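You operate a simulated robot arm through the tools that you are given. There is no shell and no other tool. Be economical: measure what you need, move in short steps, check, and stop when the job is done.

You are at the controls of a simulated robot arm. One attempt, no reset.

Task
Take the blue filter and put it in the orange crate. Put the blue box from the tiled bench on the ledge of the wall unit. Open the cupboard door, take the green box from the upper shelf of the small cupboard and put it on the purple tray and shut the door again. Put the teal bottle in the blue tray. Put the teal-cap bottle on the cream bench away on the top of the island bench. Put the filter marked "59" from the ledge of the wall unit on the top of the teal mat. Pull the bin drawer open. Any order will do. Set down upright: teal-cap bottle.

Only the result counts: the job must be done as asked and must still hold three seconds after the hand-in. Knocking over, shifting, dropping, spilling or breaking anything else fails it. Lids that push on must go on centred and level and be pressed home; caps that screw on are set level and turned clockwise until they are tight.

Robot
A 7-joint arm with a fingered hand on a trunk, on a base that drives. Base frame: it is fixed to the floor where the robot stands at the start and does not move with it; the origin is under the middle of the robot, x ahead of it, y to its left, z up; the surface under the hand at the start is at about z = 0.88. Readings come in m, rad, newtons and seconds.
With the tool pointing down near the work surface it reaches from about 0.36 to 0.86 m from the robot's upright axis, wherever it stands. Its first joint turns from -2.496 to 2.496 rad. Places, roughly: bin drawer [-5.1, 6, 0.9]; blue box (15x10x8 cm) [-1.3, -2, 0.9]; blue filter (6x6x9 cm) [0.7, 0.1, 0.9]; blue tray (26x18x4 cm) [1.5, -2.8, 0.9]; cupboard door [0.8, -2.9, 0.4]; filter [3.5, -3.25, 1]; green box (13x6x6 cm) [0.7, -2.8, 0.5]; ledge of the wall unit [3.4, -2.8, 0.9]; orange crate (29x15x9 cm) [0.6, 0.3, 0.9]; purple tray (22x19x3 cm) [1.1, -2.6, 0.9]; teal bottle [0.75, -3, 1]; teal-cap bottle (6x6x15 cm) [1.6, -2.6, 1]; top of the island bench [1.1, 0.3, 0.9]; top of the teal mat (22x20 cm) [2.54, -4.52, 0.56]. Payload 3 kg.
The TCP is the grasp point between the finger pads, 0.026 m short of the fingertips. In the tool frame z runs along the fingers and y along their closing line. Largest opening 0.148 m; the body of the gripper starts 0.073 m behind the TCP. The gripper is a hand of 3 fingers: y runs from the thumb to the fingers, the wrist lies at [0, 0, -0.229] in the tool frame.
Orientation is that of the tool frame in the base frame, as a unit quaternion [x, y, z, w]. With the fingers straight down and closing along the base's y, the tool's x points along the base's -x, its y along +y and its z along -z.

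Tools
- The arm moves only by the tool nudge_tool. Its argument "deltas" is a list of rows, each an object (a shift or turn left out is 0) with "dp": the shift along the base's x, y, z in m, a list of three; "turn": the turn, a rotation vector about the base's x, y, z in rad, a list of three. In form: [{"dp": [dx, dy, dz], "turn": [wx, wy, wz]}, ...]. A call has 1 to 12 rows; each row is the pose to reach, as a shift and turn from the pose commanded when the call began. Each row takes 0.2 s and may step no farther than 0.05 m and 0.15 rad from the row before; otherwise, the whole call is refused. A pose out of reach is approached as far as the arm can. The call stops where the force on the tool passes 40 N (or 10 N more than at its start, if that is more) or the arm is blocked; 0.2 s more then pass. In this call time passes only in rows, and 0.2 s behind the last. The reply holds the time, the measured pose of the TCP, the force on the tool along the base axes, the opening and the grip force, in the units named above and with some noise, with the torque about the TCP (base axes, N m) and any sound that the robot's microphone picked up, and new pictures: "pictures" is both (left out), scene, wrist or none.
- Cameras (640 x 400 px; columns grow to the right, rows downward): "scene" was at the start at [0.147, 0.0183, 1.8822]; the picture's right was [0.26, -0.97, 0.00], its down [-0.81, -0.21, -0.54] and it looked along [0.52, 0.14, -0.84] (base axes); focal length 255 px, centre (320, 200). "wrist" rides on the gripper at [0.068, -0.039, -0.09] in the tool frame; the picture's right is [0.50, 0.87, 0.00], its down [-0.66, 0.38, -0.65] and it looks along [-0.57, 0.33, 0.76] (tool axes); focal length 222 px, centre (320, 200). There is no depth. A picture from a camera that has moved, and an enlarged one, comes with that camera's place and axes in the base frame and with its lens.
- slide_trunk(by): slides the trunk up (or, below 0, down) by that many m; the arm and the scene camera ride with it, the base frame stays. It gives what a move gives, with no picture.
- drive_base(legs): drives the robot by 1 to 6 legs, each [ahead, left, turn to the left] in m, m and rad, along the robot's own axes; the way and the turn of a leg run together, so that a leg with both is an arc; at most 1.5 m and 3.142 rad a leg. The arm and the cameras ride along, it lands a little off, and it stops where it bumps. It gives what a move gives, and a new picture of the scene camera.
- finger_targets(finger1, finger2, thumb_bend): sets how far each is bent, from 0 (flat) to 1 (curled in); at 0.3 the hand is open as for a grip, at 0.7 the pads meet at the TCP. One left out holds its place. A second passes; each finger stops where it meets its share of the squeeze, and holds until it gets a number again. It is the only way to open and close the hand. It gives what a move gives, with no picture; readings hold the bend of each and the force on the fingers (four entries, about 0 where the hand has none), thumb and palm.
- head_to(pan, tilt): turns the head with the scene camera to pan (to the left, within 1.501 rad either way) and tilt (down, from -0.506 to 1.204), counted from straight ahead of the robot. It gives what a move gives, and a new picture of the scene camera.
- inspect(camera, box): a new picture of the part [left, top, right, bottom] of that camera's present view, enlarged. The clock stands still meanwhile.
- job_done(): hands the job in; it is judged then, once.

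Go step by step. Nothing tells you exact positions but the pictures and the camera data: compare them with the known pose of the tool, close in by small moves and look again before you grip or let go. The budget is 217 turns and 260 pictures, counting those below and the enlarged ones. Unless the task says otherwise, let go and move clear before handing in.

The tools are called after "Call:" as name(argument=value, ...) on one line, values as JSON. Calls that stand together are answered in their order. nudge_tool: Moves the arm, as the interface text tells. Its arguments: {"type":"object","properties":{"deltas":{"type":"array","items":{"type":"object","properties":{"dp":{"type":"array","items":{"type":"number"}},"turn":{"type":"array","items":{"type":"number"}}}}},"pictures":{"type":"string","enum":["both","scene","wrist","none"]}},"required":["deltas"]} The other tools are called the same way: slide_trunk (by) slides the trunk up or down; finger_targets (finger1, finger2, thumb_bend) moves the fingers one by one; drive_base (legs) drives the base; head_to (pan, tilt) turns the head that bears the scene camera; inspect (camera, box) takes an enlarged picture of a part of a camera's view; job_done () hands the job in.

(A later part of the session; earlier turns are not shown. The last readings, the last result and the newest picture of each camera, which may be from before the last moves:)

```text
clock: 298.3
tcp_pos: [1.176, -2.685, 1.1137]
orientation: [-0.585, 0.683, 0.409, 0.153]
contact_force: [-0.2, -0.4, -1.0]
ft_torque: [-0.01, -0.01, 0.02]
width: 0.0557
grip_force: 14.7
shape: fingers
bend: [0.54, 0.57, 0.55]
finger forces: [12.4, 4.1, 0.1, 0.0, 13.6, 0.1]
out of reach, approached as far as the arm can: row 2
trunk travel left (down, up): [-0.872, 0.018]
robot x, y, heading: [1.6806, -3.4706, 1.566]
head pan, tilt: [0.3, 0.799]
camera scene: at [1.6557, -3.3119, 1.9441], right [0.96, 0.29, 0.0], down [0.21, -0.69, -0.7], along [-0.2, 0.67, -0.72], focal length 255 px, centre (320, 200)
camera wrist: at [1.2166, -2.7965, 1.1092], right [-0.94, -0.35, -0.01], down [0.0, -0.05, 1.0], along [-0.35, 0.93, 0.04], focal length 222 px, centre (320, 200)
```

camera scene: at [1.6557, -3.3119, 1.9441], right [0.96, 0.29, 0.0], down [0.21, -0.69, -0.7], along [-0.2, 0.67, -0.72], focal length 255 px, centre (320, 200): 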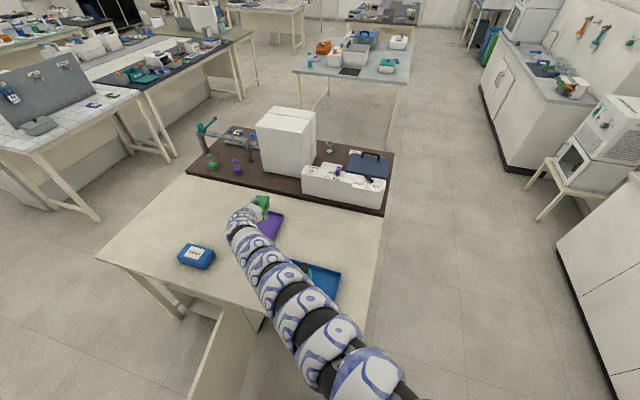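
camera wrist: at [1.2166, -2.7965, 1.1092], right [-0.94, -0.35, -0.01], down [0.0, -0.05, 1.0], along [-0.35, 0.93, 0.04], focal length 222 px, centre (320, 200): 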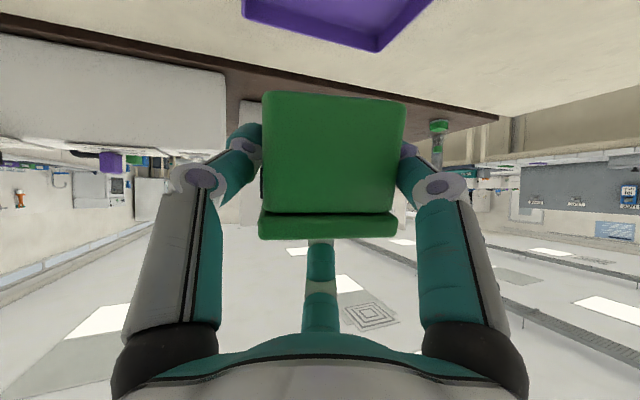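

The tray spans about x 1.04–1.25 and y −2.74 to −2.54. I shift the base slightly forward and left, then lower the trunk.

Call:
drive_base(legs=[[0.025, 0.018, 0]])

Call:
slide_trunk(by=-0.1)

Call:
head_to(pan=0.45, tilt=0.85)

Call:
inspect(camera="wrist", box=[0, 0, 640, 400])

```text
clock: 299.2
tcp_pos: [1.1558, -2.6593, 1.1126]
orientation: [-0.586, 0.684, 0.407, 0.153]
contact_force: [-0.8, 0.9, -0.8]
ft_torque: [-0.07, 0.01, -0.02]
width: 0.0556
grip_force: 15.2
shape: fingers
bend: [0.54, 0.57, 0.55]
finger forces: [12.4, 4.0, 0.0, 0.0, 13.6, 0.0]
trunk travel left (down, up): [-0.872, 0.018]
robot x, y, heading: [1.664, -3.4426, 1.566]
head pan, tilt: [0.3, 0.799]
camera scene: at [1.6352, -3.2844, 1.9439], right [0.96, 0.29, 0.0], down [0.21, -0.69, -0.7], along [-0.2, 0.67, -0.72], focal length 255 px, centre (320, 200)
```

scene: 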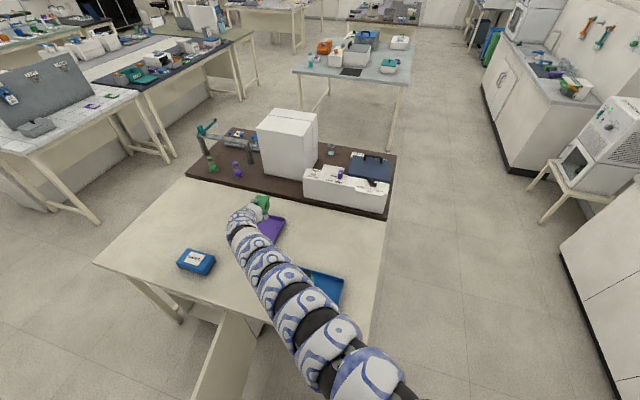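

```text
clock: 300.5
tcp_pos: [1.1584, -2.6604, 1.0146]
orientation: [-0.586, 0.683, 0.409, 0.153]
contact_force: [-0.1, 0.0, -0.7]
ft_torque: [-0.06, -0.02, 0.03]
width: 0.0558
grip_force: 15.3
shape: fingers
bend: [0.54, 0.57, 0.55]
finger forces: [12.4, 3.9, 0.0, 0.0, 13.5, 0.1]
trunk travel left (down, up): [-0.772, 0.118]
robot x, y, heading: [1.6629, -3.4454, 1.569]
head pan, tilt: [0.3, 0.799]
```

```text
clock: 301.2
tcp_pos: [1.1572, -2.6606, 1.0149]
orientation: [-0.586, 0.683, 0.409, 0.153]
contact_force: [0.6, 0.3, -0.5]
ft_torque: [-0.02, -0.01, 0.0]
width: 0.0555
grip_force: 14.4
shape: fingers
bend: [0.54, 0.57, 0.55]
finger forces: [12.4, 4.0, 0.0, 0.0, 13.6, 0.0]
trunk travel left (down, up): [-0.772, 0.118]
robot x, y, heading: [1.6628, -3.4453, 1.573]
head pan, tilt: [0.45, 0.85]
camera scene: at [1.6271, -3.2939, 1.8402], right [0.9, 0.43, 0.0], down [0.32, -0.68, -0.66], along [-0.28, 0.6, -0.75], focal length 255 px, centre (320, 200)
```

scene: 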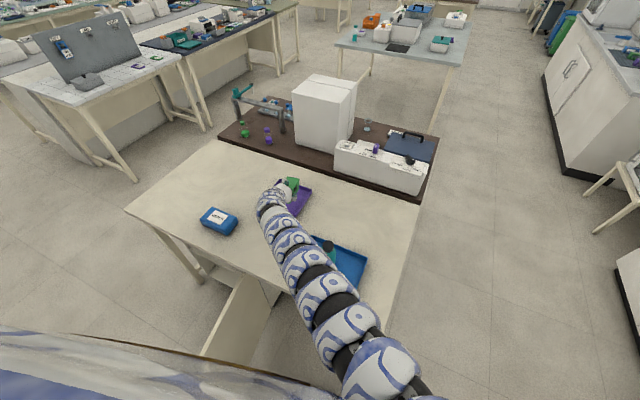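

```text
1.00 times, centred on (320, 200) of wrist (not enlarged: the box is as wide or as high as the picture)
camera zoom: at [1.1988, -2.7717, 1.0091], right [-0.94, -0.35, -0.02], down [0.0, -0.05, 1.0], along [-0.35, 0.93, 0.04], focal length 222 px, centre (320, 200)
```

zoom: 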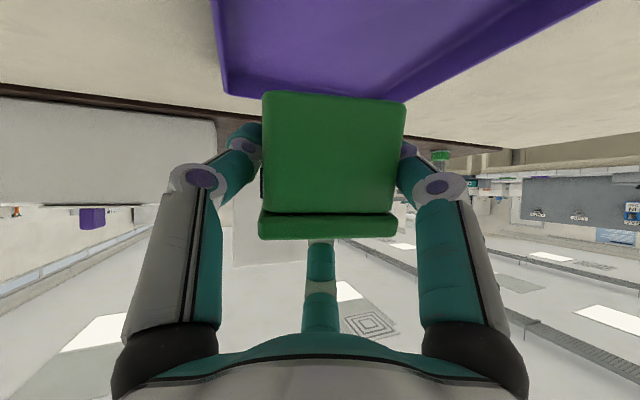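

Call:
inspect(camera="scene", box=[240, 150, 368, 270])

```text
3.33 times, centred on (304, 210) of scene
camera zoom: at [1.6271, -3.2939, 1.8402], right [0.9, 0.43, 0.0], down [0.32, -0.68, -0.66], along [-0.28, 0.6, -0.75], focal length 851 px, centre (373, 167)
```

zoom: 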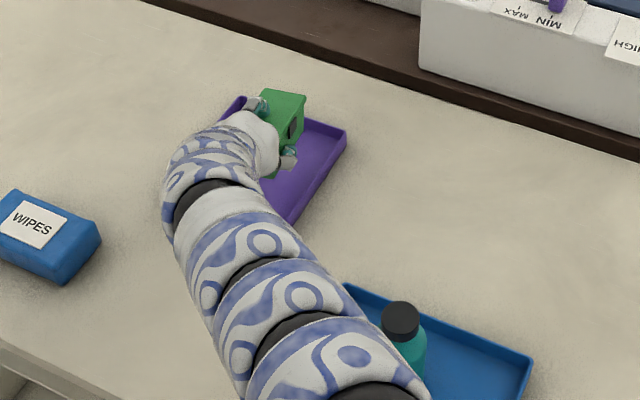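

The box will land fully within the tray, which spans x 1.04–1.22 and y −2.73 to −2.51. I lower it gently.

Call:
nudge_tool(deltas=[{"dp": [-0.008, 0, -0.02]}, {"dp": [-0.01, 0, -0.04]}, {"dp": [-0.01, 0, -0.052]}, {"dp": [-0.01, 0, -0.06]}], pictures="none")

Call:
inspect(camera="scene", box=[240, 150, 368, 270])

```text
clock: 302.2
tcp_pos: [1.1601, -2.6665, 1.0008]
orientation: [-0.585, 0.685, 0.408, 0.152]
contact_force: [-0.3, 0.4, -0.9]
ft_torque: [-0.02, -0.01, 0.01]
width: 0.0557
grip_force: 15.2
shape: fingers
bend: [0.54, 0.57, 0.55]
finger forces: [12.4, 3.9, 0.1, 0.0, 13.5, 0.0]
out of reach, approached as far as the arm can: row 1, 2, 3, 4
trunk travel left (down, up): [-0.772, 0.118]
robot x, y, heading: [1.6618, -3.4455, 1.567]
head pan, tilt: [0.45, 0.85]
```

```text
3.33 times, centred on (304, 210) of scene
camera zoom: at [1.6271, -3.294, 1.8402], right [0.9, 0.43, 0.0], down [0.32, -0.68, -0.66], along [-0.28, 0.6, -0.75], focal length 851 px, centre (373, 167)
```

zoom: 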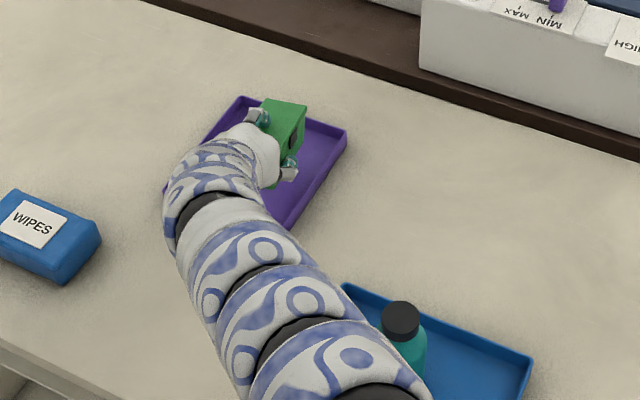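

The arm is at full stretch, so the trunk must do the rest; the arm passes beside the bottle, not above it. I lower in small steps.

Call:
slide_trunk(by=-0.03)

Call:
slide_trunk(by=-0.012)

Call:
inspect(camera="scene", box=[240, 150, 368, 270])

Call:
inspect(camera="wrist", box=[0, 0, 640, 400])

```text
clock: 303.0
tcp_pos: [1.1607, -2.6673, 0.9693]
orientation: [-0.586, 0.682, 0.409, 0.154]
contact_force: [-0.4, 0.3, -1.7]
ft_torque: [-0.02, -0.01, 0.0]
width: 0.0557
grip_force: 14.9
shape: fingers
bend: [0.54, 0.57, 0.55]
finger forces: [12.4, 3.9, 0.2, 0.0, 13.6, 0.0]
trunk travel left (down, up): [-0.742, 0.148]
robot x, y, heading: [1.6597, -3.4473, 1.567]
head pan, tilt: [0.45, 0.85]
```

```text
clock: 303.6
tcp_pos: [1.1606, -2.6653, 0.9587]
orientation: [-0.586, 0.683, 0.408, 0.154]
contact_force: [0.2, -0.1, -1.9]
ft_torque: [-0.06, -0.04, 0.0]
width: 0.0561
grip_force: 14.7
shape: fingers
bend: [0.54, 0.57, 0.55]
finger forces: [12.4, 3.9, 0.0, 0.1, 13.5, 0.1]
trunk travel left (down, up): [-0.73, 0.16]
robot x, y, heading: [1.66, -3.4433, 1.567]
head pan, tilt: [0.45, 0.85]
```

```text
3.33 times, centred on (304, 210) of scene
camera zoom: at [1.6271, -3.2942, 1.7982], right [0.9, 0.43, 0.0], down [0.32, -0.68, -0.66], along [-0.28, 0.6, -0.75], focal length 851 px, centre (373, 167)
```

zoom: 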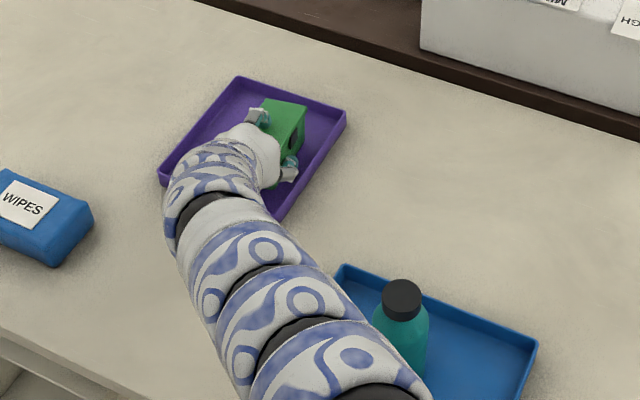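

```text
1.00 times, centred on (320, 200) of wrist (not enlarged: the box is as wide or as high as the picture)
camera zoom: at [1.2021, -2.7777, 0.9523], right [-0.94, -0.35, -0.02], down [0.0, -0.05, 1.0], along [-0.35, 0.93, 0.04], focal length 222 px, centre (320, 200)
```

zoom: 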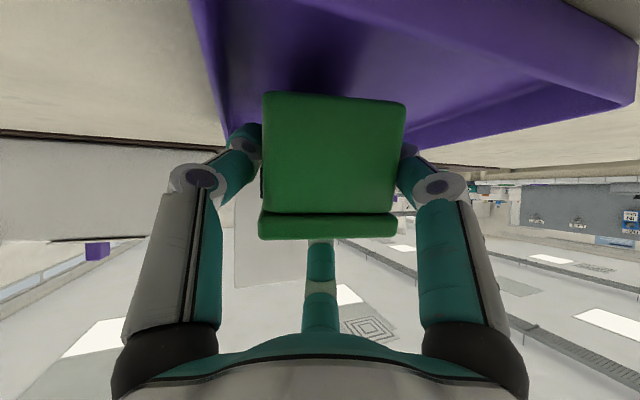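

Call:
slide_trunk(by=-0.008)

Call:
slide_trunk(by=-0.006)

```text
clock: 304.1
tcp_pos: [1.1606, -2.6678, 0.9499]
orientation: [-0.585, 0.683, 0.41, 0.154]
contact_force: [0.0, -2.1, 5.4]
ft_torque: [0.49, 0.05, 0.0]
width: 0.0558
grip_force: 18.6
shape: fingers
bend: [0.54, 0.57, 0.55]
finger forces: [13.1, 11.2, 0.0, 0.1, 13.6, 0.0]
trunk travel left (down, up): [-0.722, 0.168]
robot x, y, heading: [1.661, -3.4424, 1.566]
head pan, tilt: [0.45, 0.85]
```

```text
clock: 304.7
tcp_pos: [1.1609, -2.6666, 0.945]
orientation: [-0.586, 0.683, 0.41, 0.153]
contact_force: [-0.5, -1.5, 10.1]
ft_torque: [0.94, 0.23, -0.01]
width: 0.0556
grip_force: 23.4
shape: fingers
bend: [0.54, 0.55, 0.55]
finger forces: [13.9, 18.8, 0.0, 0.1, 13.4, 0.1]
trunk travel left (down, up): [-0.716, 0.174]
robot x, y, heading: [1.6645, -3.446, 1.565]
head pan, tilt: [0.45, 0.85]
```

The box is down on the tray floor. I open the fingers just enough and withdraw back and up.

Call:
finger_targets(finger1=0.47, finger2=0.4, thumb_bend=0.49)

Call:
nudge_tool(deltas=[{"dp": [0.008, -0.018, 0.015]}, {"dp": [0.016, -0.037, 0.03]}, {"dp": [0.024, -0.056, 0.05]}, {"dp": [0.03, -0.07, 0.08]}, {"dp": [0.03, -0.07, 0.12]}])

```text
clock: 305.7
tcp_pos: [1.1603, -2.6657, 0.944]
orientation: [-0.586, 0.683, 0.409, 0.153]
contact_force: [0.6, -0.2, -0.5]
ft_torque: [-0.02, 0.03, 0.02]
width: 0.0686
grip_force: 0.0
shape: fingers
bend: [0.47, 0.4, 0.49]
finger forces: [0.0, 0.0, 0.0, 0.0, 0.1, 0.1]
trunk travel left (down, up): [-0.716, 0.174]
robot x, y, heading: [1.6583, -3.4455, 1.566]
head pan, tilt: [0.45, 0.85]
```

```text
clock: 306.9
tcp_pos: [1.192, -2.738, 1.0633]
orientation: [-0.586, 0.683, 0.409, 0.153]
contact_force: [-0.1, -0.2, -0.1]
ft_torque: [0.0, 0.01, 0.0]
width: 0.0687
grip_force: 0.0
shape: fingers
bend: [0.47, 0.4, 0.49]
finger forces: [0.0, 0.1, 0.0, 0.0, 0.0, 0.0]
trunk travel left (down, up): [-0.716, 0.174]
robot x, y, heading: [1.6619, -3.4455, 1.568]
head pan, tilt: [0.45, 0.85]
camera scene: at [1.6268, -3.2951, 1.7843], right [0.9, 0.43, 0.0], down [0.32, -0.68, -0.66], along [-0.28, 0.6, -0.75], focal length 255 px, centre (320, 200)
camera wrist: at [1.2325, -2.8489, 1.0584], right [-0.93, -0.35, -0.02], down [0.0, -0.05, 1.0], along [-0.35, 0.93, 0.05], focal length 222 px, centre (320, 200)
```

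scene: 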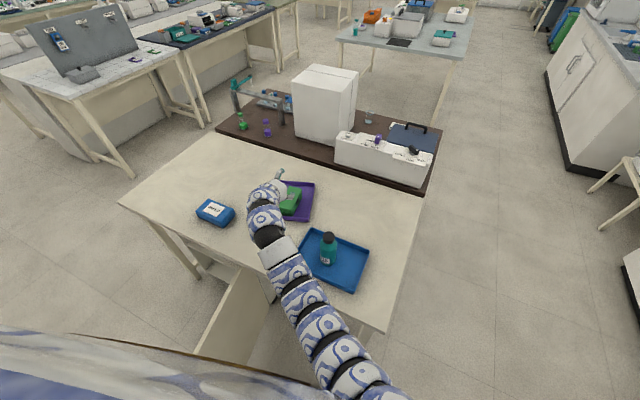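
wrist: 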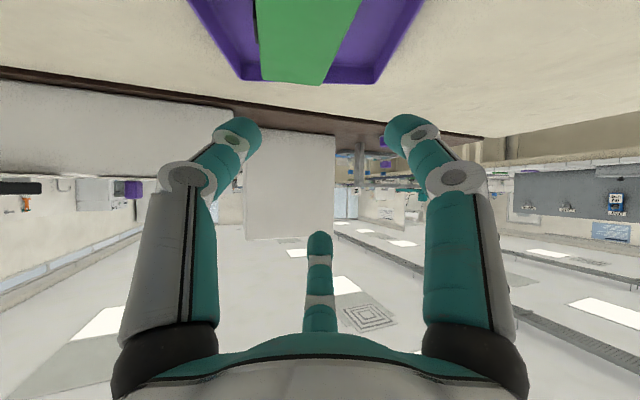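

Call:
inspect(camera="scene", box=[250, 165, 346, 240])

```text
5.33 times, centred on (298, 202) of scene
camera zoom: at [1.6268, -3.2951, 1.7843], right [0.9, 0.43, 0.0], down [0.32, -0.68, -0.66], along [-0.28, 0.6, -0.75], focal length 1362 px, centre (437, 187)
```

zoom: 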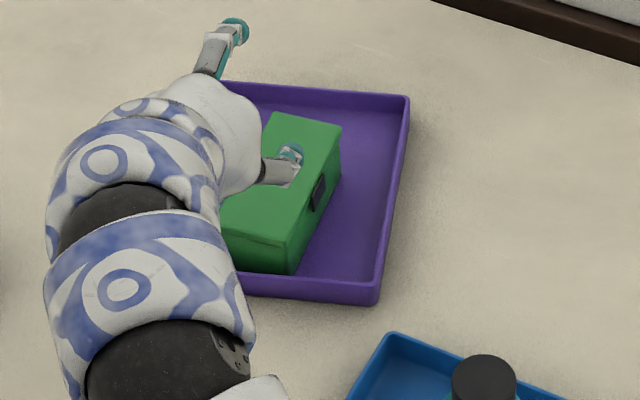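

The green box lies properly in the purple tray. Now I shut the door: back off, close the fist, go right of the door, lower, and sweep it shut.

Call:
drive_base(legs=[[-0.5, 0, 0], [0, -0.15, 0]])

Call:
finger_targets(finger1=0.7, finger2=0.7, thumb_bend=0.7)

Call:
slide_trunk(by=-0.4)

Call:
slide_trunk(by=-0.13)

Call:
head_to(pan=0.45, tilt=0.75)

```text
clock: 310.8
tcp_pos: [1.3371, -3.2349, 1.064]
orientation: [-0.589, 0.68, 0.409, 0.151]
contact_force: [1.2, -0.2, -0.7]
ft_torque: [-0.02, 0.02, 0.0]
width: 0.0687
grip_force: 0.1
shape: fingers
bend: [0.47, 0.4, 0.49]
finger forces: [0.0, 0.0, 0.0, 0.0, 0.0, 0.0]
trunk travel left (down, up): [-0.716, 0.174]
robot x, y, heading: [1.8123, -3.9382, 1.582]
head pan, tilt: [0.45, 0.85]
camera scene: at [1.7799, -3.7861, 1.7842], right [0.9, 0.44, 0.0], down [0.33, -0.67, -0.66], along [-0.29, 0.59, -0.75], focal length 255 px, centre (320, 200)
```

scene: 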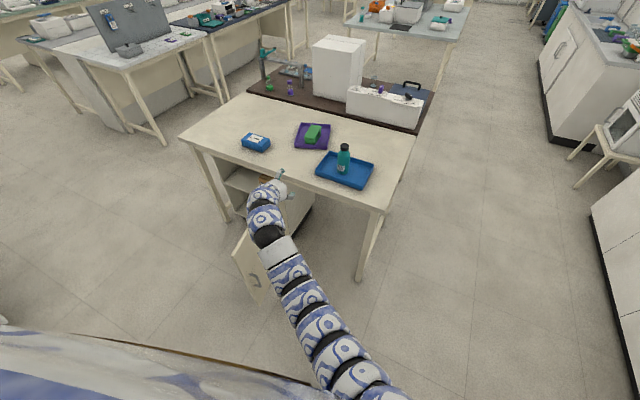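

```text
clock: 311.8
tcp_pos: [1.3347, -3.2335, 1.0641]
orientation: [-0.59, 0.679, 0.41, 0.15]
contact_force: [0.3, 0.1, -0.5]
ft_torque: [-0.02, 0.0, -0.02]
width: 0.0
grip_force: 0.0
shape: fingers
bend: [0.69, 0.69, 0.7]
finger forces: [0.0, 0.1, 0.1, 0.0, 0.0, 0.0]
trunk travel left (down, up): [-0.716, 0.174]
robot x, y, heading: [1.815, -3.935, 1.579]
head pan, tilt: [0.45, 0.85]
```

```text
clock: 315.6
tcp_pos: [1.336, -3.234, 0.6645]
orientation: [-0.59, 0.678, 0.411, 0.151]
contact_force: [-0.7, 0.2, 0.4]
ft_torque: [-0.02, 0.01, 0.01]
width: 0.0
grip_force: 0.1
shape: fingers
bend: [0.69, 0.69, 0.7]
finger forces: [0.0, 0.0, 0.0, 0.0, 0.0, 0.0]
trunk travel left (down, up): [-0.316, 0.574]
robot x, y, heading: [1.8143, -3.9374, 1.575]
head pan, tilt: [0.45, 0.85]
```

```text
clock: 317.2
tcp_pos: [1.3352, -3.2337, 0.5325]
orientation: [-0.59, 0.68, 0.41, 0.15]
contact_force: [0.2, 0.6, 0.2]
ft_torque: [0.01, 0.01, 0.03]
width: 0.0001
grip_force: 0.1
shape: fingers
bend: [0.69, 0.69, 0.7]
finger forces: [0.0, 0.0, 0.0, 0.0, 0.1, 0.1]
trunk travel left (down, up): [-0.186, 0.704]
robot x, y, heading: [1.812, -3.9383, 1.577]
head pan, tilt: [0.45, 0.85]
```

```text
clock: 317.9
tcp_pos: [1.3353, -3.2333, 0.5326]
orientation: [-0.59, 0.679, 0.41, 0.151]
contact_force: [0.8, -0.8, 0.2]
ft_torque: [0.0, -0.01, 0.0]
width: 0.0003
grip_force: 0.1
shape: fingers
bend: [0.69, 0.69, 0.7]
finger forces: [0.1, 0.0, 0.1, 0.0, 0.0, 0.1]
trunk travel left (down, up): [-0.186, 0.704]
robot x, y, heading: [1.812, -3.9379, 1.579]
head pan, tilt: [0.45, 0.75]
camera scene: at [1.7764, -3.782, 1.2622], right [0.9, 0.44, 0.0], down [0.3, -0.61, -0.73], along [-0.32, 0.66, -0.68], focal length 255 px, centre (320, 200)
```

scene: 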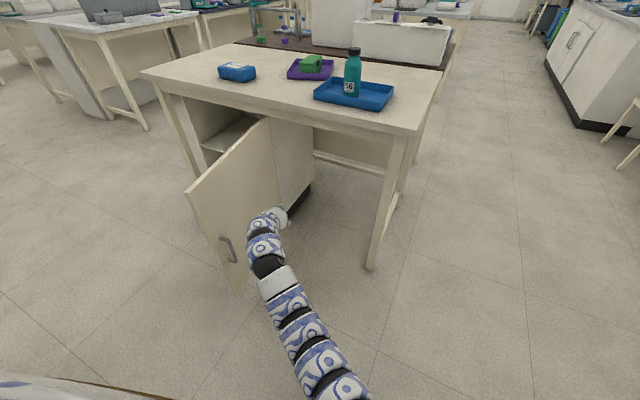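

The fist is right of the door. I sweep left with the base.

Call:
drive_base(legs=[[0, 0.3, 0], [0, 0.2, 0]])

```text
clock: 321.1
tcp_pos: [0.8288, -3.2435, 0.5341]
orientation: [-0.591, 0.678, 0.41, 0.15]
contact_force: [0.9, 0.6, 0.5]
ft_torque: [-0.01, 0.02, -0.02]
width: 0.0003
grip_force: 0.1
shape: fingers
bend: [0.7, 0.7, 0.7]
finger forces: [0.0, 0.0, 0.1, 0.1, 0.0, 0.0]
trunk travel left (down, up): [-0.186, 0.704]
robot x, y, heading: [1.3121, -3.9438, 1.587]
head pan, tilt: [0.45, 0.75]
camera scene: at [1.2743, -3.7881, 1.2622], right [0.89, 0.45, 0.0], down [0.31, -0.61, -0.73], along [-0.33, 0.65, -0.68], focal length 255 px, centre (320, 200)
```

scene: 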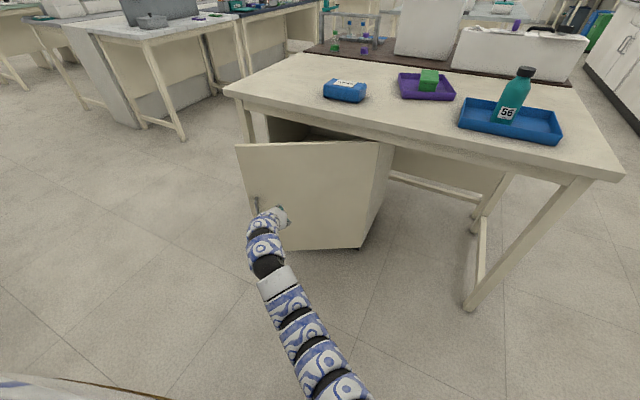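

The door is about two-thirds shut. I push it home by driving ahead.

Call:
drive_base(legs=[[0.22, 0, -0.015]])

Call:
nudge_tool(deltas=[{"dp": [0, 0.02, 0]}, {"dp": [0, 0.035, 0]}, {"dp": [0, 0.05, 0]}, {"dp": [0, 0.06, 0]}], pictures="scene")

```text
clock: 322.8
tcp_pos: [0.8406, -3.0156, 0.5333]
orientation: [-0.586, 0.682, 0.409, 0.153]
contact_force: [0.7, 0.2, -0.4]
ft_torque: [0.01, 0.01, 0.03]
width: 0.0008
grip_force: 0.0
shape: fingers
bend: [0.69, 0.7, 0.7]
finger forces: [0.1, 0.0, 0.0, 0.0, 0.1, 0.0]
trunk travel left (down, up): [-0.186, 0.704]
robot x, y, heading: [1.3096, -3.7263, 1.571]
head pan, tilt: [0.45, 0.75]
camera scene: at [1.275, -3.5681, 1.2623], right [0.9, 0.43, 0.0], down [0.3, -0.61, -0.73], along [-0.32, 0.66, -0.68], focal length 255 px, centre (320, 200)
```

scene: 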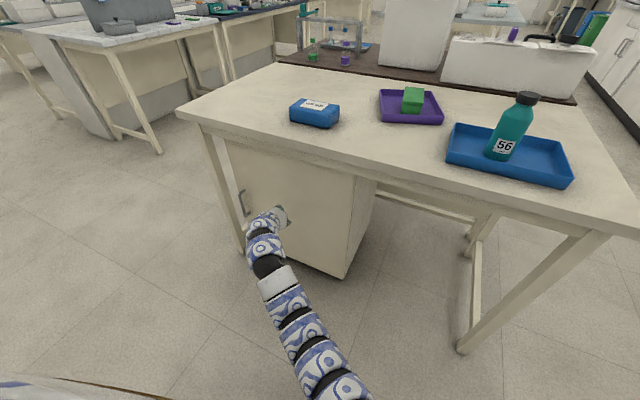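

```text
clock: 323.9
tcp_pos: [0.8376, -2.9628, 0.528]
orientation: [-0.59, 0.683, 0.404, 0.15]
contact_force: [-0.3, -5.9, -1.4]
ft_torque: [-0.04, 0.0, 0.03]
width: 0.0011
grip_force: 4.7
shape: fingers
bend: [0.69, 0.71, 0.7]
finger forces: [0.1, 7.1, 0.1, 0.1, 3.0, 0.0]
trunk travel left (down, up): [-0.186, 0.704]
robot x, y, heading: [1.3102, -3.7268, 1.573]
head pan, tilt: [0.45, 0.75]
stopped in row 4: the force on the tool passed its limit at 43 N (the readings are from after the stop); the commanded pose is now the measured one
camera scene: at [1.2749, -3.5688, 1.2622], right [0.9, 0.44, 0.0], down [0.3, -0.61, -0.73], along [-0.32, 0.66, -0.68], focal length 255 px, centre (320, 200)
```

scene: 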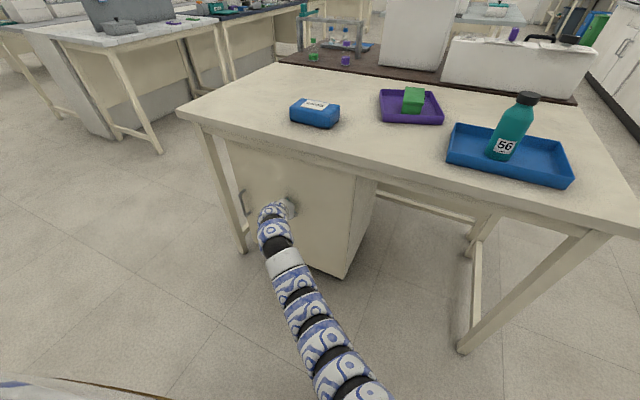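

The door is shut. I withdraw, raise the trunk and bring the tool back to pointing down, ready for travel to the tiled bench.

Call:
drive_base(legs=[[-0.24, 0, 0]])

Call:
slide_trunk(by=0.4)

Call:
slide_trunk(by=0.2)

Call:
nudge_tool(deltas=[{"turn": [0, 0, -0.12]}, {"turn": [0, 0, -0.24]}, {"turn": [0, 0, -0.35]}], pictures="none")

Call:
nudge_tool(deltas=[{"dp": [0, -0.015, -0.02], "turn": [-0.13, 0, 0]}, {"dp": [0, -0.035, -0.035], "turn": [-0.26, 0, 0]}, {"dp": [0, -0.06, -0.05], "turn": [-0.39, 0, 0]}, {"dp": [0, -0.085, -0.065], "turn": [-0.52, 0, 0]}, {"dp": [0, -0.115, -0.075], "turn": [-0.65, 0, 0]}, {"dp": [0, -0.145, -0.083], "turn": [-0.78, 0, 0]}, {"dp": [0, -0.175, -0.087], "turn": [-0.91, 0, 0]}], pictures="none")

```text
clock: 325.6
tcp_pos: [0.843, -3.1979, 0.5297]
orientation: [-0.586, 0.685, 0.405, 0.152]
contact_force: [-1.4, 0.4, -0.8]
ft_torque: [0.0, -0.02, 0.0]
width: 0.0006
grip_force: 0.0
shape: fingers
bend: [0.69, 0.7, 0.7]
finger forces: [0.0, 0.0, 0.0, 0.0, 0.0, 0.0]
trunk travel left (down, up): [-0.186, 0.704]
robot x, y, heading: [1.3124, -3.9636, 1.562]
head pan, tilt: [0.45, 0.75]
camera scene: at [1.2752, -3.8095, 1.2622], right [0.9, 0.43, 0.0], down [0.29, -0.62, -0.73], along [-0.31, 0.66, -0.68], focal length 255 px, centre (320, 200)
```

scene: 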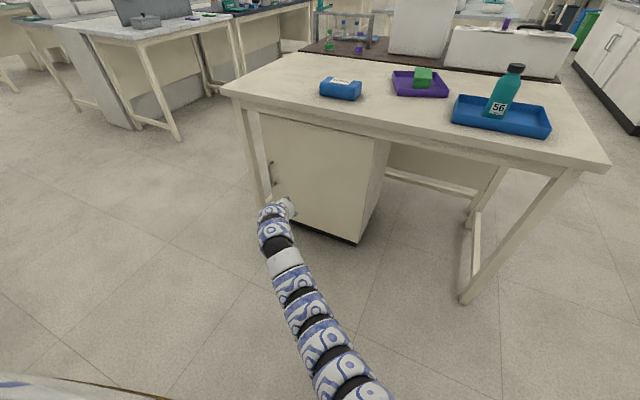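

```text
clock: 329.5
tcp_pos: [0.8425, -3.1979, 0.9295]
orientation: [-0.586, 0.685, 0.405, 0.152]
contact_force: [-0.7, 0.1, -0.9]
ft_torque: [0.03, 0.01, -0.01]
width: 0.0005
grip_force: 0.1
shape: fingers
bend: [0.69, 0.7, 0.7]
finger forces: [0.0, 0.0, 0.0, 0.0, 0.1, 0.0]
trunk travel left (down, up): [-0.586, 0.304]
robot x, y, heading: [1.31, -3.9643, 1.56]
head pan, tilt: [0.45, 0.75]
```

```text
clock: 331.6
tcp_pos: [0.8432, -3.1984, 1.1295]
orientation: [-0.586, 0.685, 0.405, 0.152]
contact_force: [-0.7, -0.6, 0.4]
ft_torque: [-0.01, -0.02, 0.02]
width: 0.0007
grip_force: 0.1
shape: fingers
bend: [0.69, 0.7, 0.7]
finger forces: [0.1, 0.0, 0.1, 0.1, 0.1, 0.0]
trunk travel left (down, up): [-0.786, 0.104]
robot x, y, heading: [1.3119, -3.9664, 1.559]
head pan, tilt: [0.45, 0.75]
```

```text
clock: 332.4
tcp_pos: [0.8429, -3.1993, 1.1289]
orientation: [-0.458, 0.776, 0.373, 0.22]
contact_force: [-0.1, -0.5, -0.2]
ft_torque: [0.0, -0.04, 0.02]
width: 0.0005
grip_force: 0.0
shape: fingers
bend: [0.69, 0.7, 0.7]
finger forces: [0.0, 0.0, 0.0, 0.0, 0.1, 0.0]
trunk travel left (down, up): [-0.786, 0.104]
robot x, y, heading: [1.306, -3.9651, 1.566]
head pan, tilt: [0.45, 0.75]
```

```text
clock: 334.1
tcp_pos: [0.8412, -3.3755, 1.0439]
orientation: [-0.507, 0.862, -0.007, -0.004]
contact_force: [0.2, 0.1, 0.7]
ft_torque: [0.01, 0.01, 0.01]
width: 0.0003
grip_force: 0.1
shape: fingers
bend: [0.69, 0.7, 0.7]
finger forces: [0.1, 0.0, 0.1, 0.1, 0.1, 0.0]
trunk travel left (down, up): [-0.786, 0.104]
robot x, y, heading: [1.3098, -3.9638, 1.57]
head pan, tilt: [0.45, 0.75]
```

The tool points down again. I drive west along the south side to view the tiled bench from its south end.

Call:
nudge_tool(deltas=[{"dp": [0, 0, 0.04]}, {"dp": [0, 0, 0.08]}], pictures="none")

Call:
head_to(pan=0.0, tilt=0.75)

Call:
drive_base(legs=[[0.3, 0, 0], [0, 1.4, 0], [0, 1.0, 0]])

```text
clock: 334.6
tcp_pos: [0.8421, -3.3741, 1.1226]
orientation: [-0.509, 0.861, -0.007, -0.003]
contact_force: [0.8, 0.7, -0.5]
ft_torque: [0.02, 0.0, 0.0]
width: 0.0002
grip_force: 0.1
shape: fingers
bend: [0.69, 0.7, 0.7]
finger forces: [0.0, 0.0, 0.0, 0.0, 0.1, 0.0]
trunk travel left (down, up): [-0.786, 0.104]
robot x, y, heading: [1.3104, -3.9664, 1.56]
head pan, tilt: [0.45, 0.75]
```

```text
clock: 335.6
tcp_pos: [0.8415, -3.3731, 1.1222]
orientation: [-0.508, 0.861, -0.006, -0.003]
contact_force: [0.2, 0.2, -0.6]
ft_torque: [0.03, 0.01, -0.02]
width: 0.0006
grip_force: 0.1
shape: fingers
bend: [0.69, 0.7, 0.7]
finger forces: [0.0, 0.0, 0.0, 0.0, 0.0, 0.1]
trunk travel left (down, up): [-0.786, 0.104]
robot x, y, heading: [1.3096, -3.9632, 1.559]
head pan, tilt: [0.0, 0.75]
camera scene: at [1.3112, -3.8016, 1.8622], right [1.0, -0.01, 0.0], down [-0.01, -0.68, -0.73], along [0.01, 0.73, -0.68], focal length 255 px, centre (320, 200)
```

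scene: 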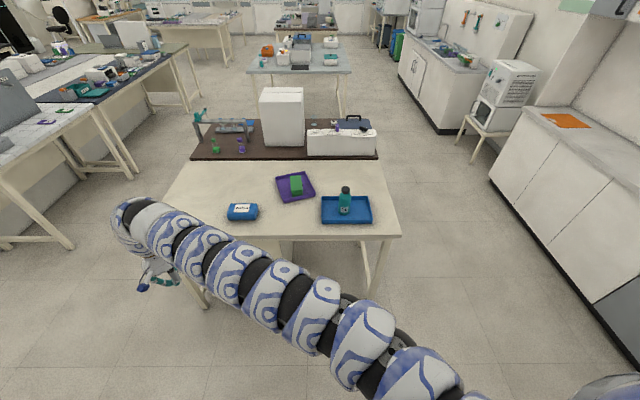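

```text
clock: 349.0
tcp_pos: [-1.5658, -3.0536, 1.1225]
orientation: [-0.511, 0.86, -0.006, -0.002]
contact_force: [0.0, -0.4, -0.7]
ft_torque: [-0.01, -0.03, -0.01]
width: 0.0004
grip_force: 0.0
shape: fingers
bend: [0.69, 0.7, 0.7]
finger forces: [0.0, 0.0, 0.1, 0.1, 0.1, 0.1]
trunk travel left (down, up): [-0.786, 0.104]
robot x, y, heading: [-1.0949, -3.642, 1.568]
head pan, tilt: [0.0, 0.75]
camera scene: at [-1.094, -3.4786, 1.8622], right [1.0, 0.0, 0.0], down [0.0, -0.68, -0.73], along [0.0, 0.73, -0.68], focal length 255 px, centre (320, 200)
```

scene: 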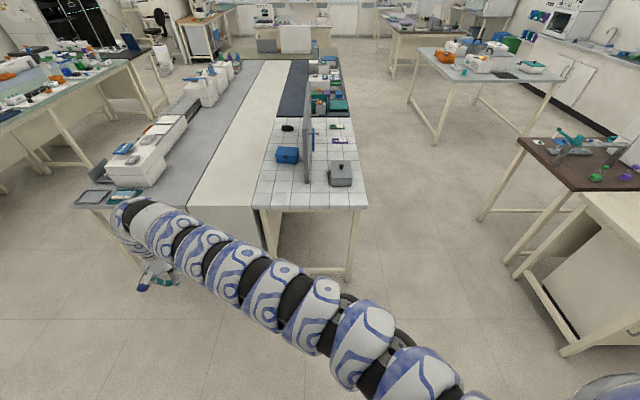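

The blue box sits left of the partition at about (−1.31, −2.05). I look closely at it.

Call:
inspect(camera="scene", box=[240, 110, 368, 210])

```text
4.00 times, centred on (304, 160) of scene
camera zoom: at [-1.094, -3.4786, 1.8622], right [1.0, 0.0, 0.0], down [0.0, -0.68, -0.73], along [0.0, 0.73, -0.68], focal length 1021 px, centre (384, 360)
```

zoom: 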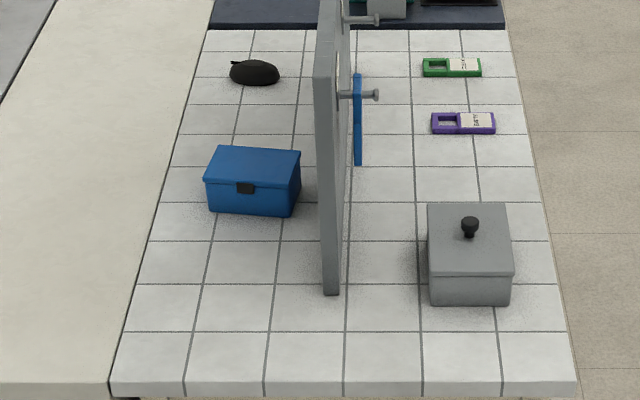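

The box spans x −1.385…−1.235, y −2.11…−2.01, with the partition 4.5 cm to its right. I drive up to the south end of the bench and open the hand.

Call:
drive_base(legs=[[0, 0.225, 0], [0.71, 0, 0]])

Call:
finger_targets(finger1=0.22, finger2=0.22, thumb_bend=0.22)

Call:
nudge_tool(deltas=[{"dp": [0.03, 0.035, 0.0]}, {"dp": [0.065, 0.07, 0]}, {"dp": [0.105, 0.1, 0]}, {"dp": [0.145, 0.13, 0]}, {"dp": [0.185, 0.155, 0]}, {"dp": [0.225, 0.175, 0]}, {"dp": [0.265, 0.195, 0]}, {"dp": [0.305, 0.21, 0]}, {"dp": [0.35, 0.22, 0]}, {"dp": [0.395, 0.225, 0]}, {"dp": [0.435, 0.228, 0]}])

```text
clock: 354.2
tcp_pos: [-1.7781, -2.3286, 1.1223]
orientation: [-0.505, 0.863, -0.006, -0.004]
contact_force: [0.7, -0.7, -0.3]
ft_torque: [-0.02, 0.02, 0.04]
width: 0.0004
grip_force: 0.0
shape: fingers
bend: [0.69, 0.7, 0.7]
finger forces: [0.0, 0.1, 0.0, 0.0, 0.1, 0.1]
trunk travel left (down, up): [-0.786, 0.104]
robot x, y, heading: [-1.3179, -2.925, 1.556]
head pan, tilt: [0.0, 0.75]
camera scene: at [-1.3127, -2.7606, 1.8622], right [1.0, -0.02, 0.0], down [-0.01, -0.68, -0.73], along [0.01, 0.73, -0.68], focal length 255 px, centre (320, 200)
```

scene: 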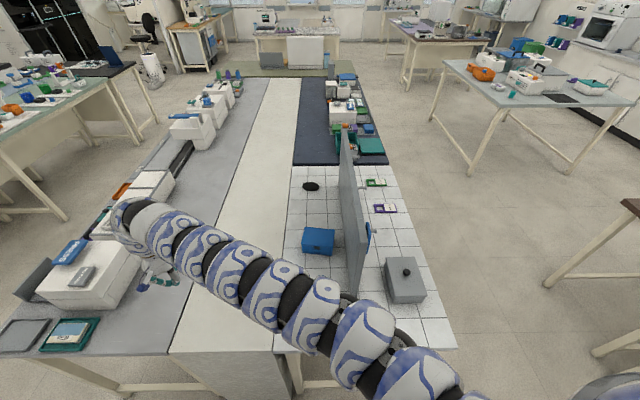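

```text
clock: 355.2
tcp_pos: [-1.7781, -2.329, 1.1225]
orientation: [-0.505, 0.863, -0.007, -0.003]
contact_force: [-0.6, -0.7, -0.6]
ft_torque: [-0.01, 0.01, 0.0]
width: 0.1424
grip_force: 0.2
shape: fingers
bend: [0.22, 0.22, 0.22]
finger forces: [0.0, 0.1, 0.1, 0.1, 0.0, 0.1]
trunk travel left (down, up): [-0.786, 0.104]
robot x, y, heading: [-1.3166, -2.9257, 1.555]
head pan, tilt: [0.0, 0.75]
```

```text
clock: 357.6
tcp_pos: [-1.3438, -2.1016, 1.1203]
orientation: [-0.505, 0.863, -0.008, -0.004]
contact_force: [-1.0, 0.5, 0.2]
ft_torque: [0.0, 0.0, -0.04]
width: 0.1427
grip_force: 0.0
shape: fingers
bend: [0.22, 0.22, 0.22]
finger forces: [0.0, 0.0, 0.1, 0.0, 0.0, 0.0]
trunk travel left (down, up): [-0.786, 0.104]
robot x, y, heading: [-1.315, -2.9232, 1.557]
head pan, tilt: [0.0, 0.75]
camera scene: at [-1.3115, -2.7613, 1.8622], right [1.0, -0.02, 0.0], down [-0.01, -0.68, -0.73], along [0.01, 0.73, -0.68], focal length 255 px, centre (320, 200)
camera wrist: at [-1.3438, -2.1783, 1.2125], right [-1.0, -0.01, 0.0], down [-0.01, 0.77, 0.64], along [-0.01, 0.64, -0.77], focal length 222 px, centre (320, 200)
```

scene: 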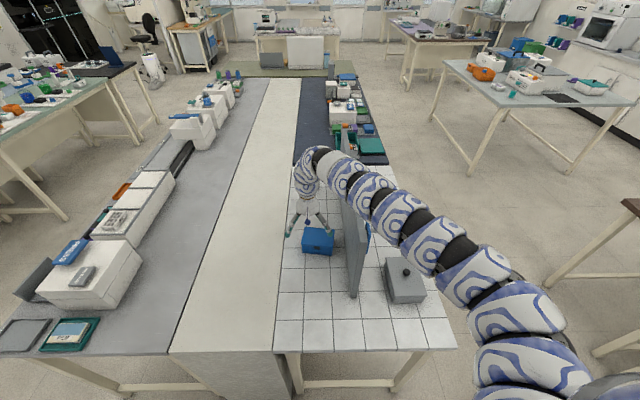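
wrist: 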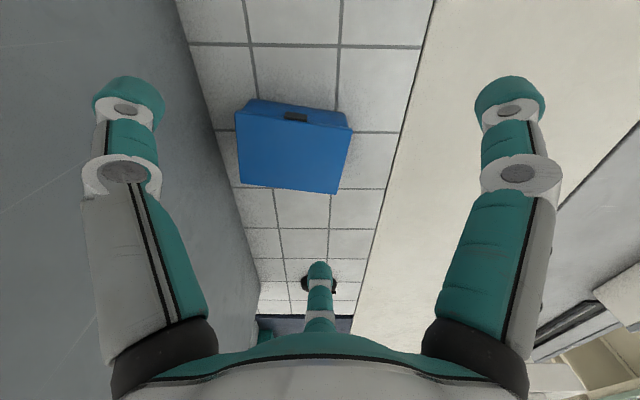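

The forearm crosses too close over the partition. I pull the hand back, move the base a little left and lower, so the arm will reach in low and straight.

Call:
nudge_tool(deltas=[{"dp": [-0.02, -0.04, 0]}, {"dp": [-0.04, -0.08, 0]}, {"dp": [-0.06, -0.12, 0]}, {"dp": [-0.08, -0.16, 0]}, {"dp": [-0.1, -0.2, 0]}, {"dp": [-0.11, -0.24, -0.01]}, {"dp": [-0.11, -0.25, -0.045]}, {"dp": [-0.11, -0.25, -0.085]}], pictures="none")

Call:
drive_base(legs=[[0.0, 0.1, 0]])

```text
clock: 359.4
tcp_pos: [-1.4902, -2.2979, 0.9832]
orientation: [-0.504, 0.864, -0.008, -0.003]
contact_force: [-0.7, 0.4, -0.6]
ft_torque: [0.03, -0.01, -0.02]
width: 0.1428
grip_force: 0.1
shape: fingers
bend: [0.22, 0.22, 0.22]
finger forces: [0.0, 0.1, 0.0, 0.0, 0.0, 0.0]
out of reach, approached as far as the arm can: row 2, 3, 4, 5, 6, 7, 8
trunk travel left (down, up): [-0.786, 0.104]
robot x, y, heading: [-1.3148, -2.9252, 1.554]
head pan, tilt: [0.0, 0.75]
```

```text
clock: 360.6
tcp_pos: [-1.5915, -2.2958, 0.9834]
orientation: [-0.505, 0.863, -0.007, -0.003]
contact_force: [-0.2, 0.4, 0.1]
ft_torque: [0.03, -0.06, 0.01]
width: 0.1431
grip_force: 0.0
shape: fingers
bend: [0.22, 0.22, 0.22]
finger forces: [0.0, 0.0, 0.0, 0.0, 0.2, 0.1]
trunk travel left (down, up): [-0.786, 0.104]
robot x, y, heading: [-1.4153, -2.9236, 1.559]
head pan, tilt: [0.0, 0.75]
camera scene: at [-1.4143, -2.7595, 1.8622], right [1.0, -0.02, 0.0], down [-0.01, -0.68, -0.73], along [0.01, 0.73, -0.68], focal length 255 px, centre (320, 200)
```

scene: 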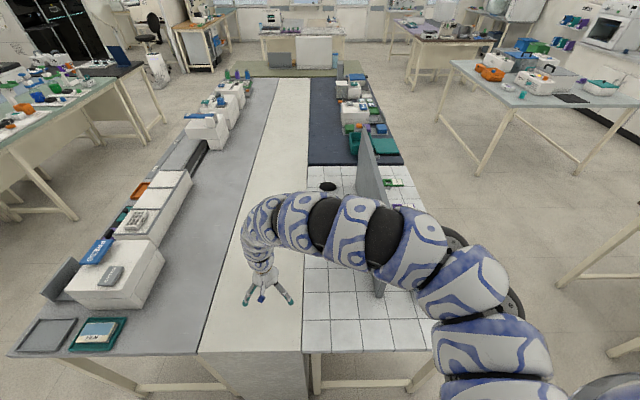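

I back the base away so the arm can extend straight ahead, then I'll drive it in alongside the partition.

Call:
drive_base(legs=[[-0.27, 0.0, 0]])

Call:
nudge_tool(deltas=[{"dp": [0.02, 0.03, 0.02]}, {"dp": [0.04, 0.06, 0.045]}, {"dp": [0.06, 0.09, 0.06]}, {"dp": [0.085, 0.12, 0.06]}, {"dp": [0.11, 0.15, 0.06]}, {"dp": [0.14, 0.18, 0.06]}, {"dp": [0.17, 0.21, 0.06]}, {"dp": [0.2, 0.23, 0.06]}, {"dp": [0.22, 0.245, 0.06]}], pictures="scene")

```text
clock: 362.5
tcp_pos: [-1.5967, -2.5685, 0.9846]
orientation: [-0.507, 0.862, -0.007, -0.003]
contact_force: [-0.4, 0.0, -1.0]
ft_torque: [0.01, 0.02, 0.01]
width: 0.1431
grip_force: 0.0
shape: fingers
bend: [0.22, 0.22, 0.22]
finger forces: [0.0, 0.0, 0.0, 0.0, 0.0, 0.0]
trunk travel left (down, up): [-0.786, 0.104]
robot x, y, heading: [-1.417, -3.194, 1.561]
head pan, tilt: [0.0, 0.75]
camera scene: at [-1.4163, -3.0313, 1.8624], right [1.0, -0.01, 0.0], down [-0.01, -0.68, -0.73], along [0.01, 0.73, -0.68], focal length 255 px, centre (320, 200)
```

scene: 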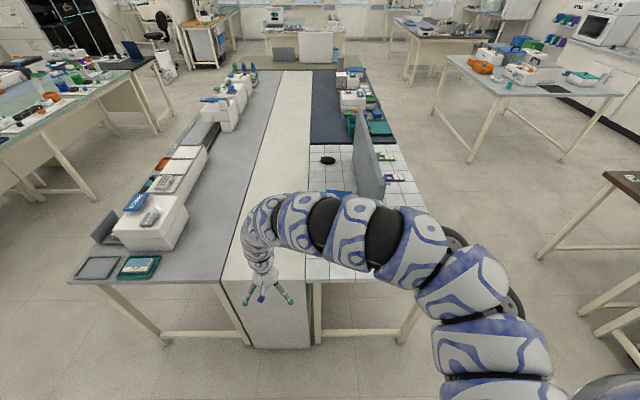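

```text
clock: 364.5
tcp_pos: [-1.3771, -2.3219, 1.0436]
orientation: [-0.506, 0.862, -0.009, -0.003]
contact_force: [-0.3, -0.5, 0.2]
ft_torque: [-0.01, -0.01, -0.02]
width: 0.143
grip_force: 0.2
shape: fingers
bend: [0.22, 0.22, 0.22]
finger forces: [0.1, 0.0, 0.0, 0.0, 0.0, 0.0]
out of reach, approached as far as the arm can: row 2
trunk travel left (down, up): [-0.786, 0.104]
robot x, y, heading: [-1.4172, -3.1928, 1.557]
head pan, tilt: [0.0, 0.75]
camera scene: at [-1.4159, -3.0295, 1.8622], right [1.0, -0.01, 0.0], down [-0.01, -0.68, -0.73], along [0.01, 0.73, -0.68], focal length 255 px, centre (320, 200)
```

scene: 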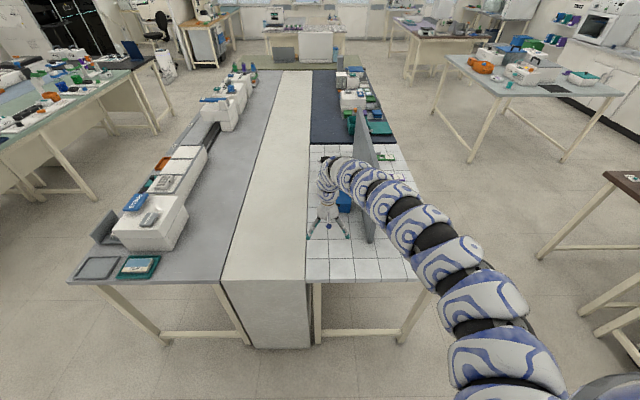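

The arm's shoulder sits to the right of the robot's axis, so I need the base farther left to keep the arm clear of the partition. I shift the base left and bring the hand back right.

Call:
drive_base(legs=[[0, 0.27, 0.01]])

Call:
nudge_tool(deltas=[{"dp": [0.045, 0, 0]}, {"dp": [0.09, 0, 0]}, {"dp": [0.135, 0, 0]}, {"dp": [0.18, 0, 0]}, {"dp": [0.225, 0, 0]}, {"dp": [0.27, 0, 0]}, {"dp": [0.315, 0, 0]}], pictures="scene")

```text
clock: 366.4
tcp_pos: [-1.6506, -2.3198, 1.0442]
orientation: [-0.51, 0.86, -0.008, -0.004]
contact_force: [-0.6, 0.1, 0.2]
ft_torque: [-0.02, -0.02, -0.03]
width: 0.1434
grip_force: 0.1
shape: fingers
bend: [0.22, 0.22, 0.22]
finger forces: [0.1, 0.1, 0.0, 0.0, 0.0, 0.0]
trunk travel left (down, up): [-0.786, 0.104]
robot x, y, heading: [-1.6825, -3.1923, 1.564]
head pan, tilt: [0.0, 0.75]
camera scene: at [-1.6856, -3.0276, 1.8622], right [1.0, 0.0, 0.0], down [0.0, -0.68, -0.73], along [0.0, 0.73, -0.68], focal length 255 px, centre (320, 200)
```

scene: 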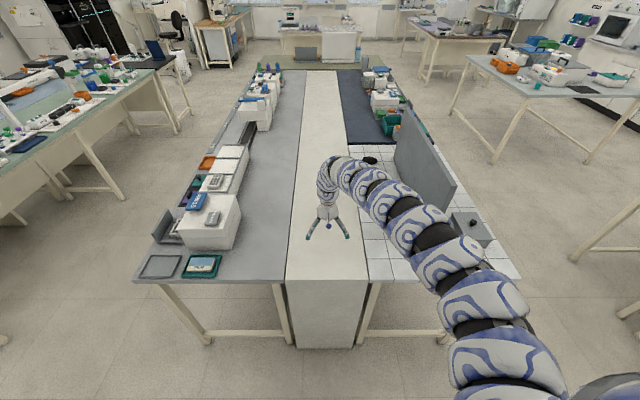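

```text
clock: 368.0
tcp_pos: [-1.3318, -2.3202, 1.0453]
orientation: [-0.51, 0.86, -0.008, -0.004]
contact_force: [-0.3, 0.0, -0.8]
ft_torque: [-0.04, 0.03, -0.01]
width: 0.1431
grip_force: 0.0
shape: fingers
bend: [0.22, 0.22, 0.22]
finger forces: [0.0, 0.0, 0.0, 0.0, 0.0, 0.0]
trunk travel left (down, up): [-0.786, 0.104]
robot x, y, heading: [-1.6871, -3.1894, 1.567]
head pan, tilt: [0.0, 0.75]
camera scene: at [-1.6829, -3.0278, 1.8622], right [1.0, 0.0, 0.0], down [0.0, -0.68, -0.73], along [0.0, 0.73, -0.68], focal length 255 px, centre (320, 200)
```

scene: 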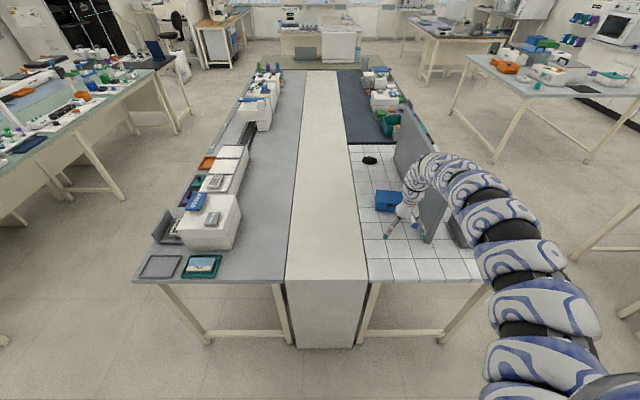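

The elbow still bulges over the partition. I'll use a stretched, slightly tilted arm instead: back away, lower the trunk and extend the arm forward, then drive straight in.

Call:
drive_base(legs=[[-0.45, 0, 0], [0, -0.18, 0]])

Call:
slide_trunk(by=-0.25)

Call:
nudge_tool(deltas=[{"dp": [-0.02, 0.018, 0.032], "turn": [0.05, 0, 0]}, {"dp": [-0.04, 0.036, 0.064], "turn": [0.1, 0, 0]}, {"dp": [-0.06, 0.054, 0.096], "turn": [0.15, 0, 0]}, {"dp": [-0.08, 0.072, 0.128], "turn": [0.2, 0, 0]}, {"dp": [-0.1, 0.09, 0.16], "turn": [0.25, 0, 0]}, {"dp": [-0.12, 0.108, 0.192], "turn": [0.3, 0, 0]}, {"dp": [-0.14, 0.126, 0.224], "turn": [0.35, 0, 0]}, {"dp": [-0.16, 0.145, 0.25], "turn": [0.38, 0, 0]}], pictures="scene")

```text
clock: 371.9
tcp_pos: [-1.1484, -2.7818, 1.0446]
orientation: [-0.509, 0.861, -0.007, -0.004]
contact_force: [0.1, -0.1, -0.7]
ft_torque: [0.01, 0.03, -0.02]
width: 0.1432
grip_force: 0.1
shape: fingers
bend: [0.22, 0.22, 0.22]
finger forces: [0.0, 0.0, 0.1, 0.0, 0.0, 0.0]
trunk travel left (down, up): [-0.786, 0.104]
robot x, y, heading: [-1.5053, -3.6482, 1.564]
head pan, tilt: [0.0, 0.75]
camera scene: at [-1.5026, -3.4879, 1.8622], right [1.0, -0.01, 0.0], down [-0.01, -0.68, -0.73], along [0.01, 0.73, -0.68], focal length 255 px, centre (320, 200)
```

scene: 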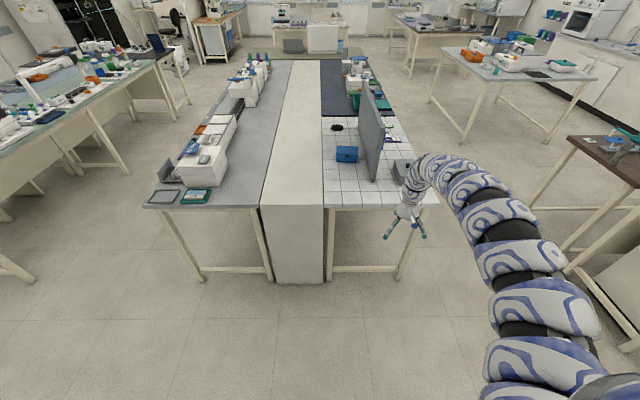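

```text
clock: 374.4
tcp_pos: [-1.1514, -2.7821, 0.7951]
orientation: [-0.509, 0.861, -0.008, -0.004]
contact_force: [-0.1, -0.5, 0.4]
ft_torque: [0.0, -0.01, -0.04]
width: 0.143
grip_force: 0.0
shape: fingers
bend: [0.22, 0.22, 0.22]
finger forces: [0.1, 0.0, 0.1, 0.0, 0.1, 0.1]
trunk travel left (down, up): [-0.536, 0.354]
robot x, y, heading: [-1.5072, -3.6463, 1.561]
head pan, tilt: [0.0, 0.75]
```

```text
clock: 376.2
tcp_pos: [-1.3103, -2.6363, 1.0454]
orientation: [-0.499, 0.848, 0.155, 0.092]
contact_force: [-1.0, 0.6, -0.4]
ft_torque: [0.01, 0.01, -0.03]
width: 0.1431
grip_force: 0.0
shape: fingers
bend: [0.22, 0.22, 0.22]
finger forces: [0.0, 0.0, 0.0, 0.0, 0.0, 0.1]
trunk travel left (down, up): [-0.536, 0.354]
robot x, y, heading: [-1.508, -3.6515, 1.561]
head pan, tilt: [0.0, 0.75]
camera scene: at [-1.5046, -3.4879, 1.6122], right [1.0, -0.01, 0.0], down [-0.01, -0.68, -0.73], along [0.01, 0.73, -0.68], focal length 255 px, centre (320, 200)
```

scene: 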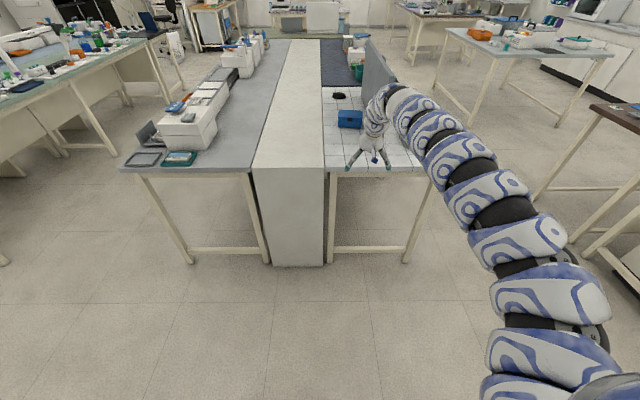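

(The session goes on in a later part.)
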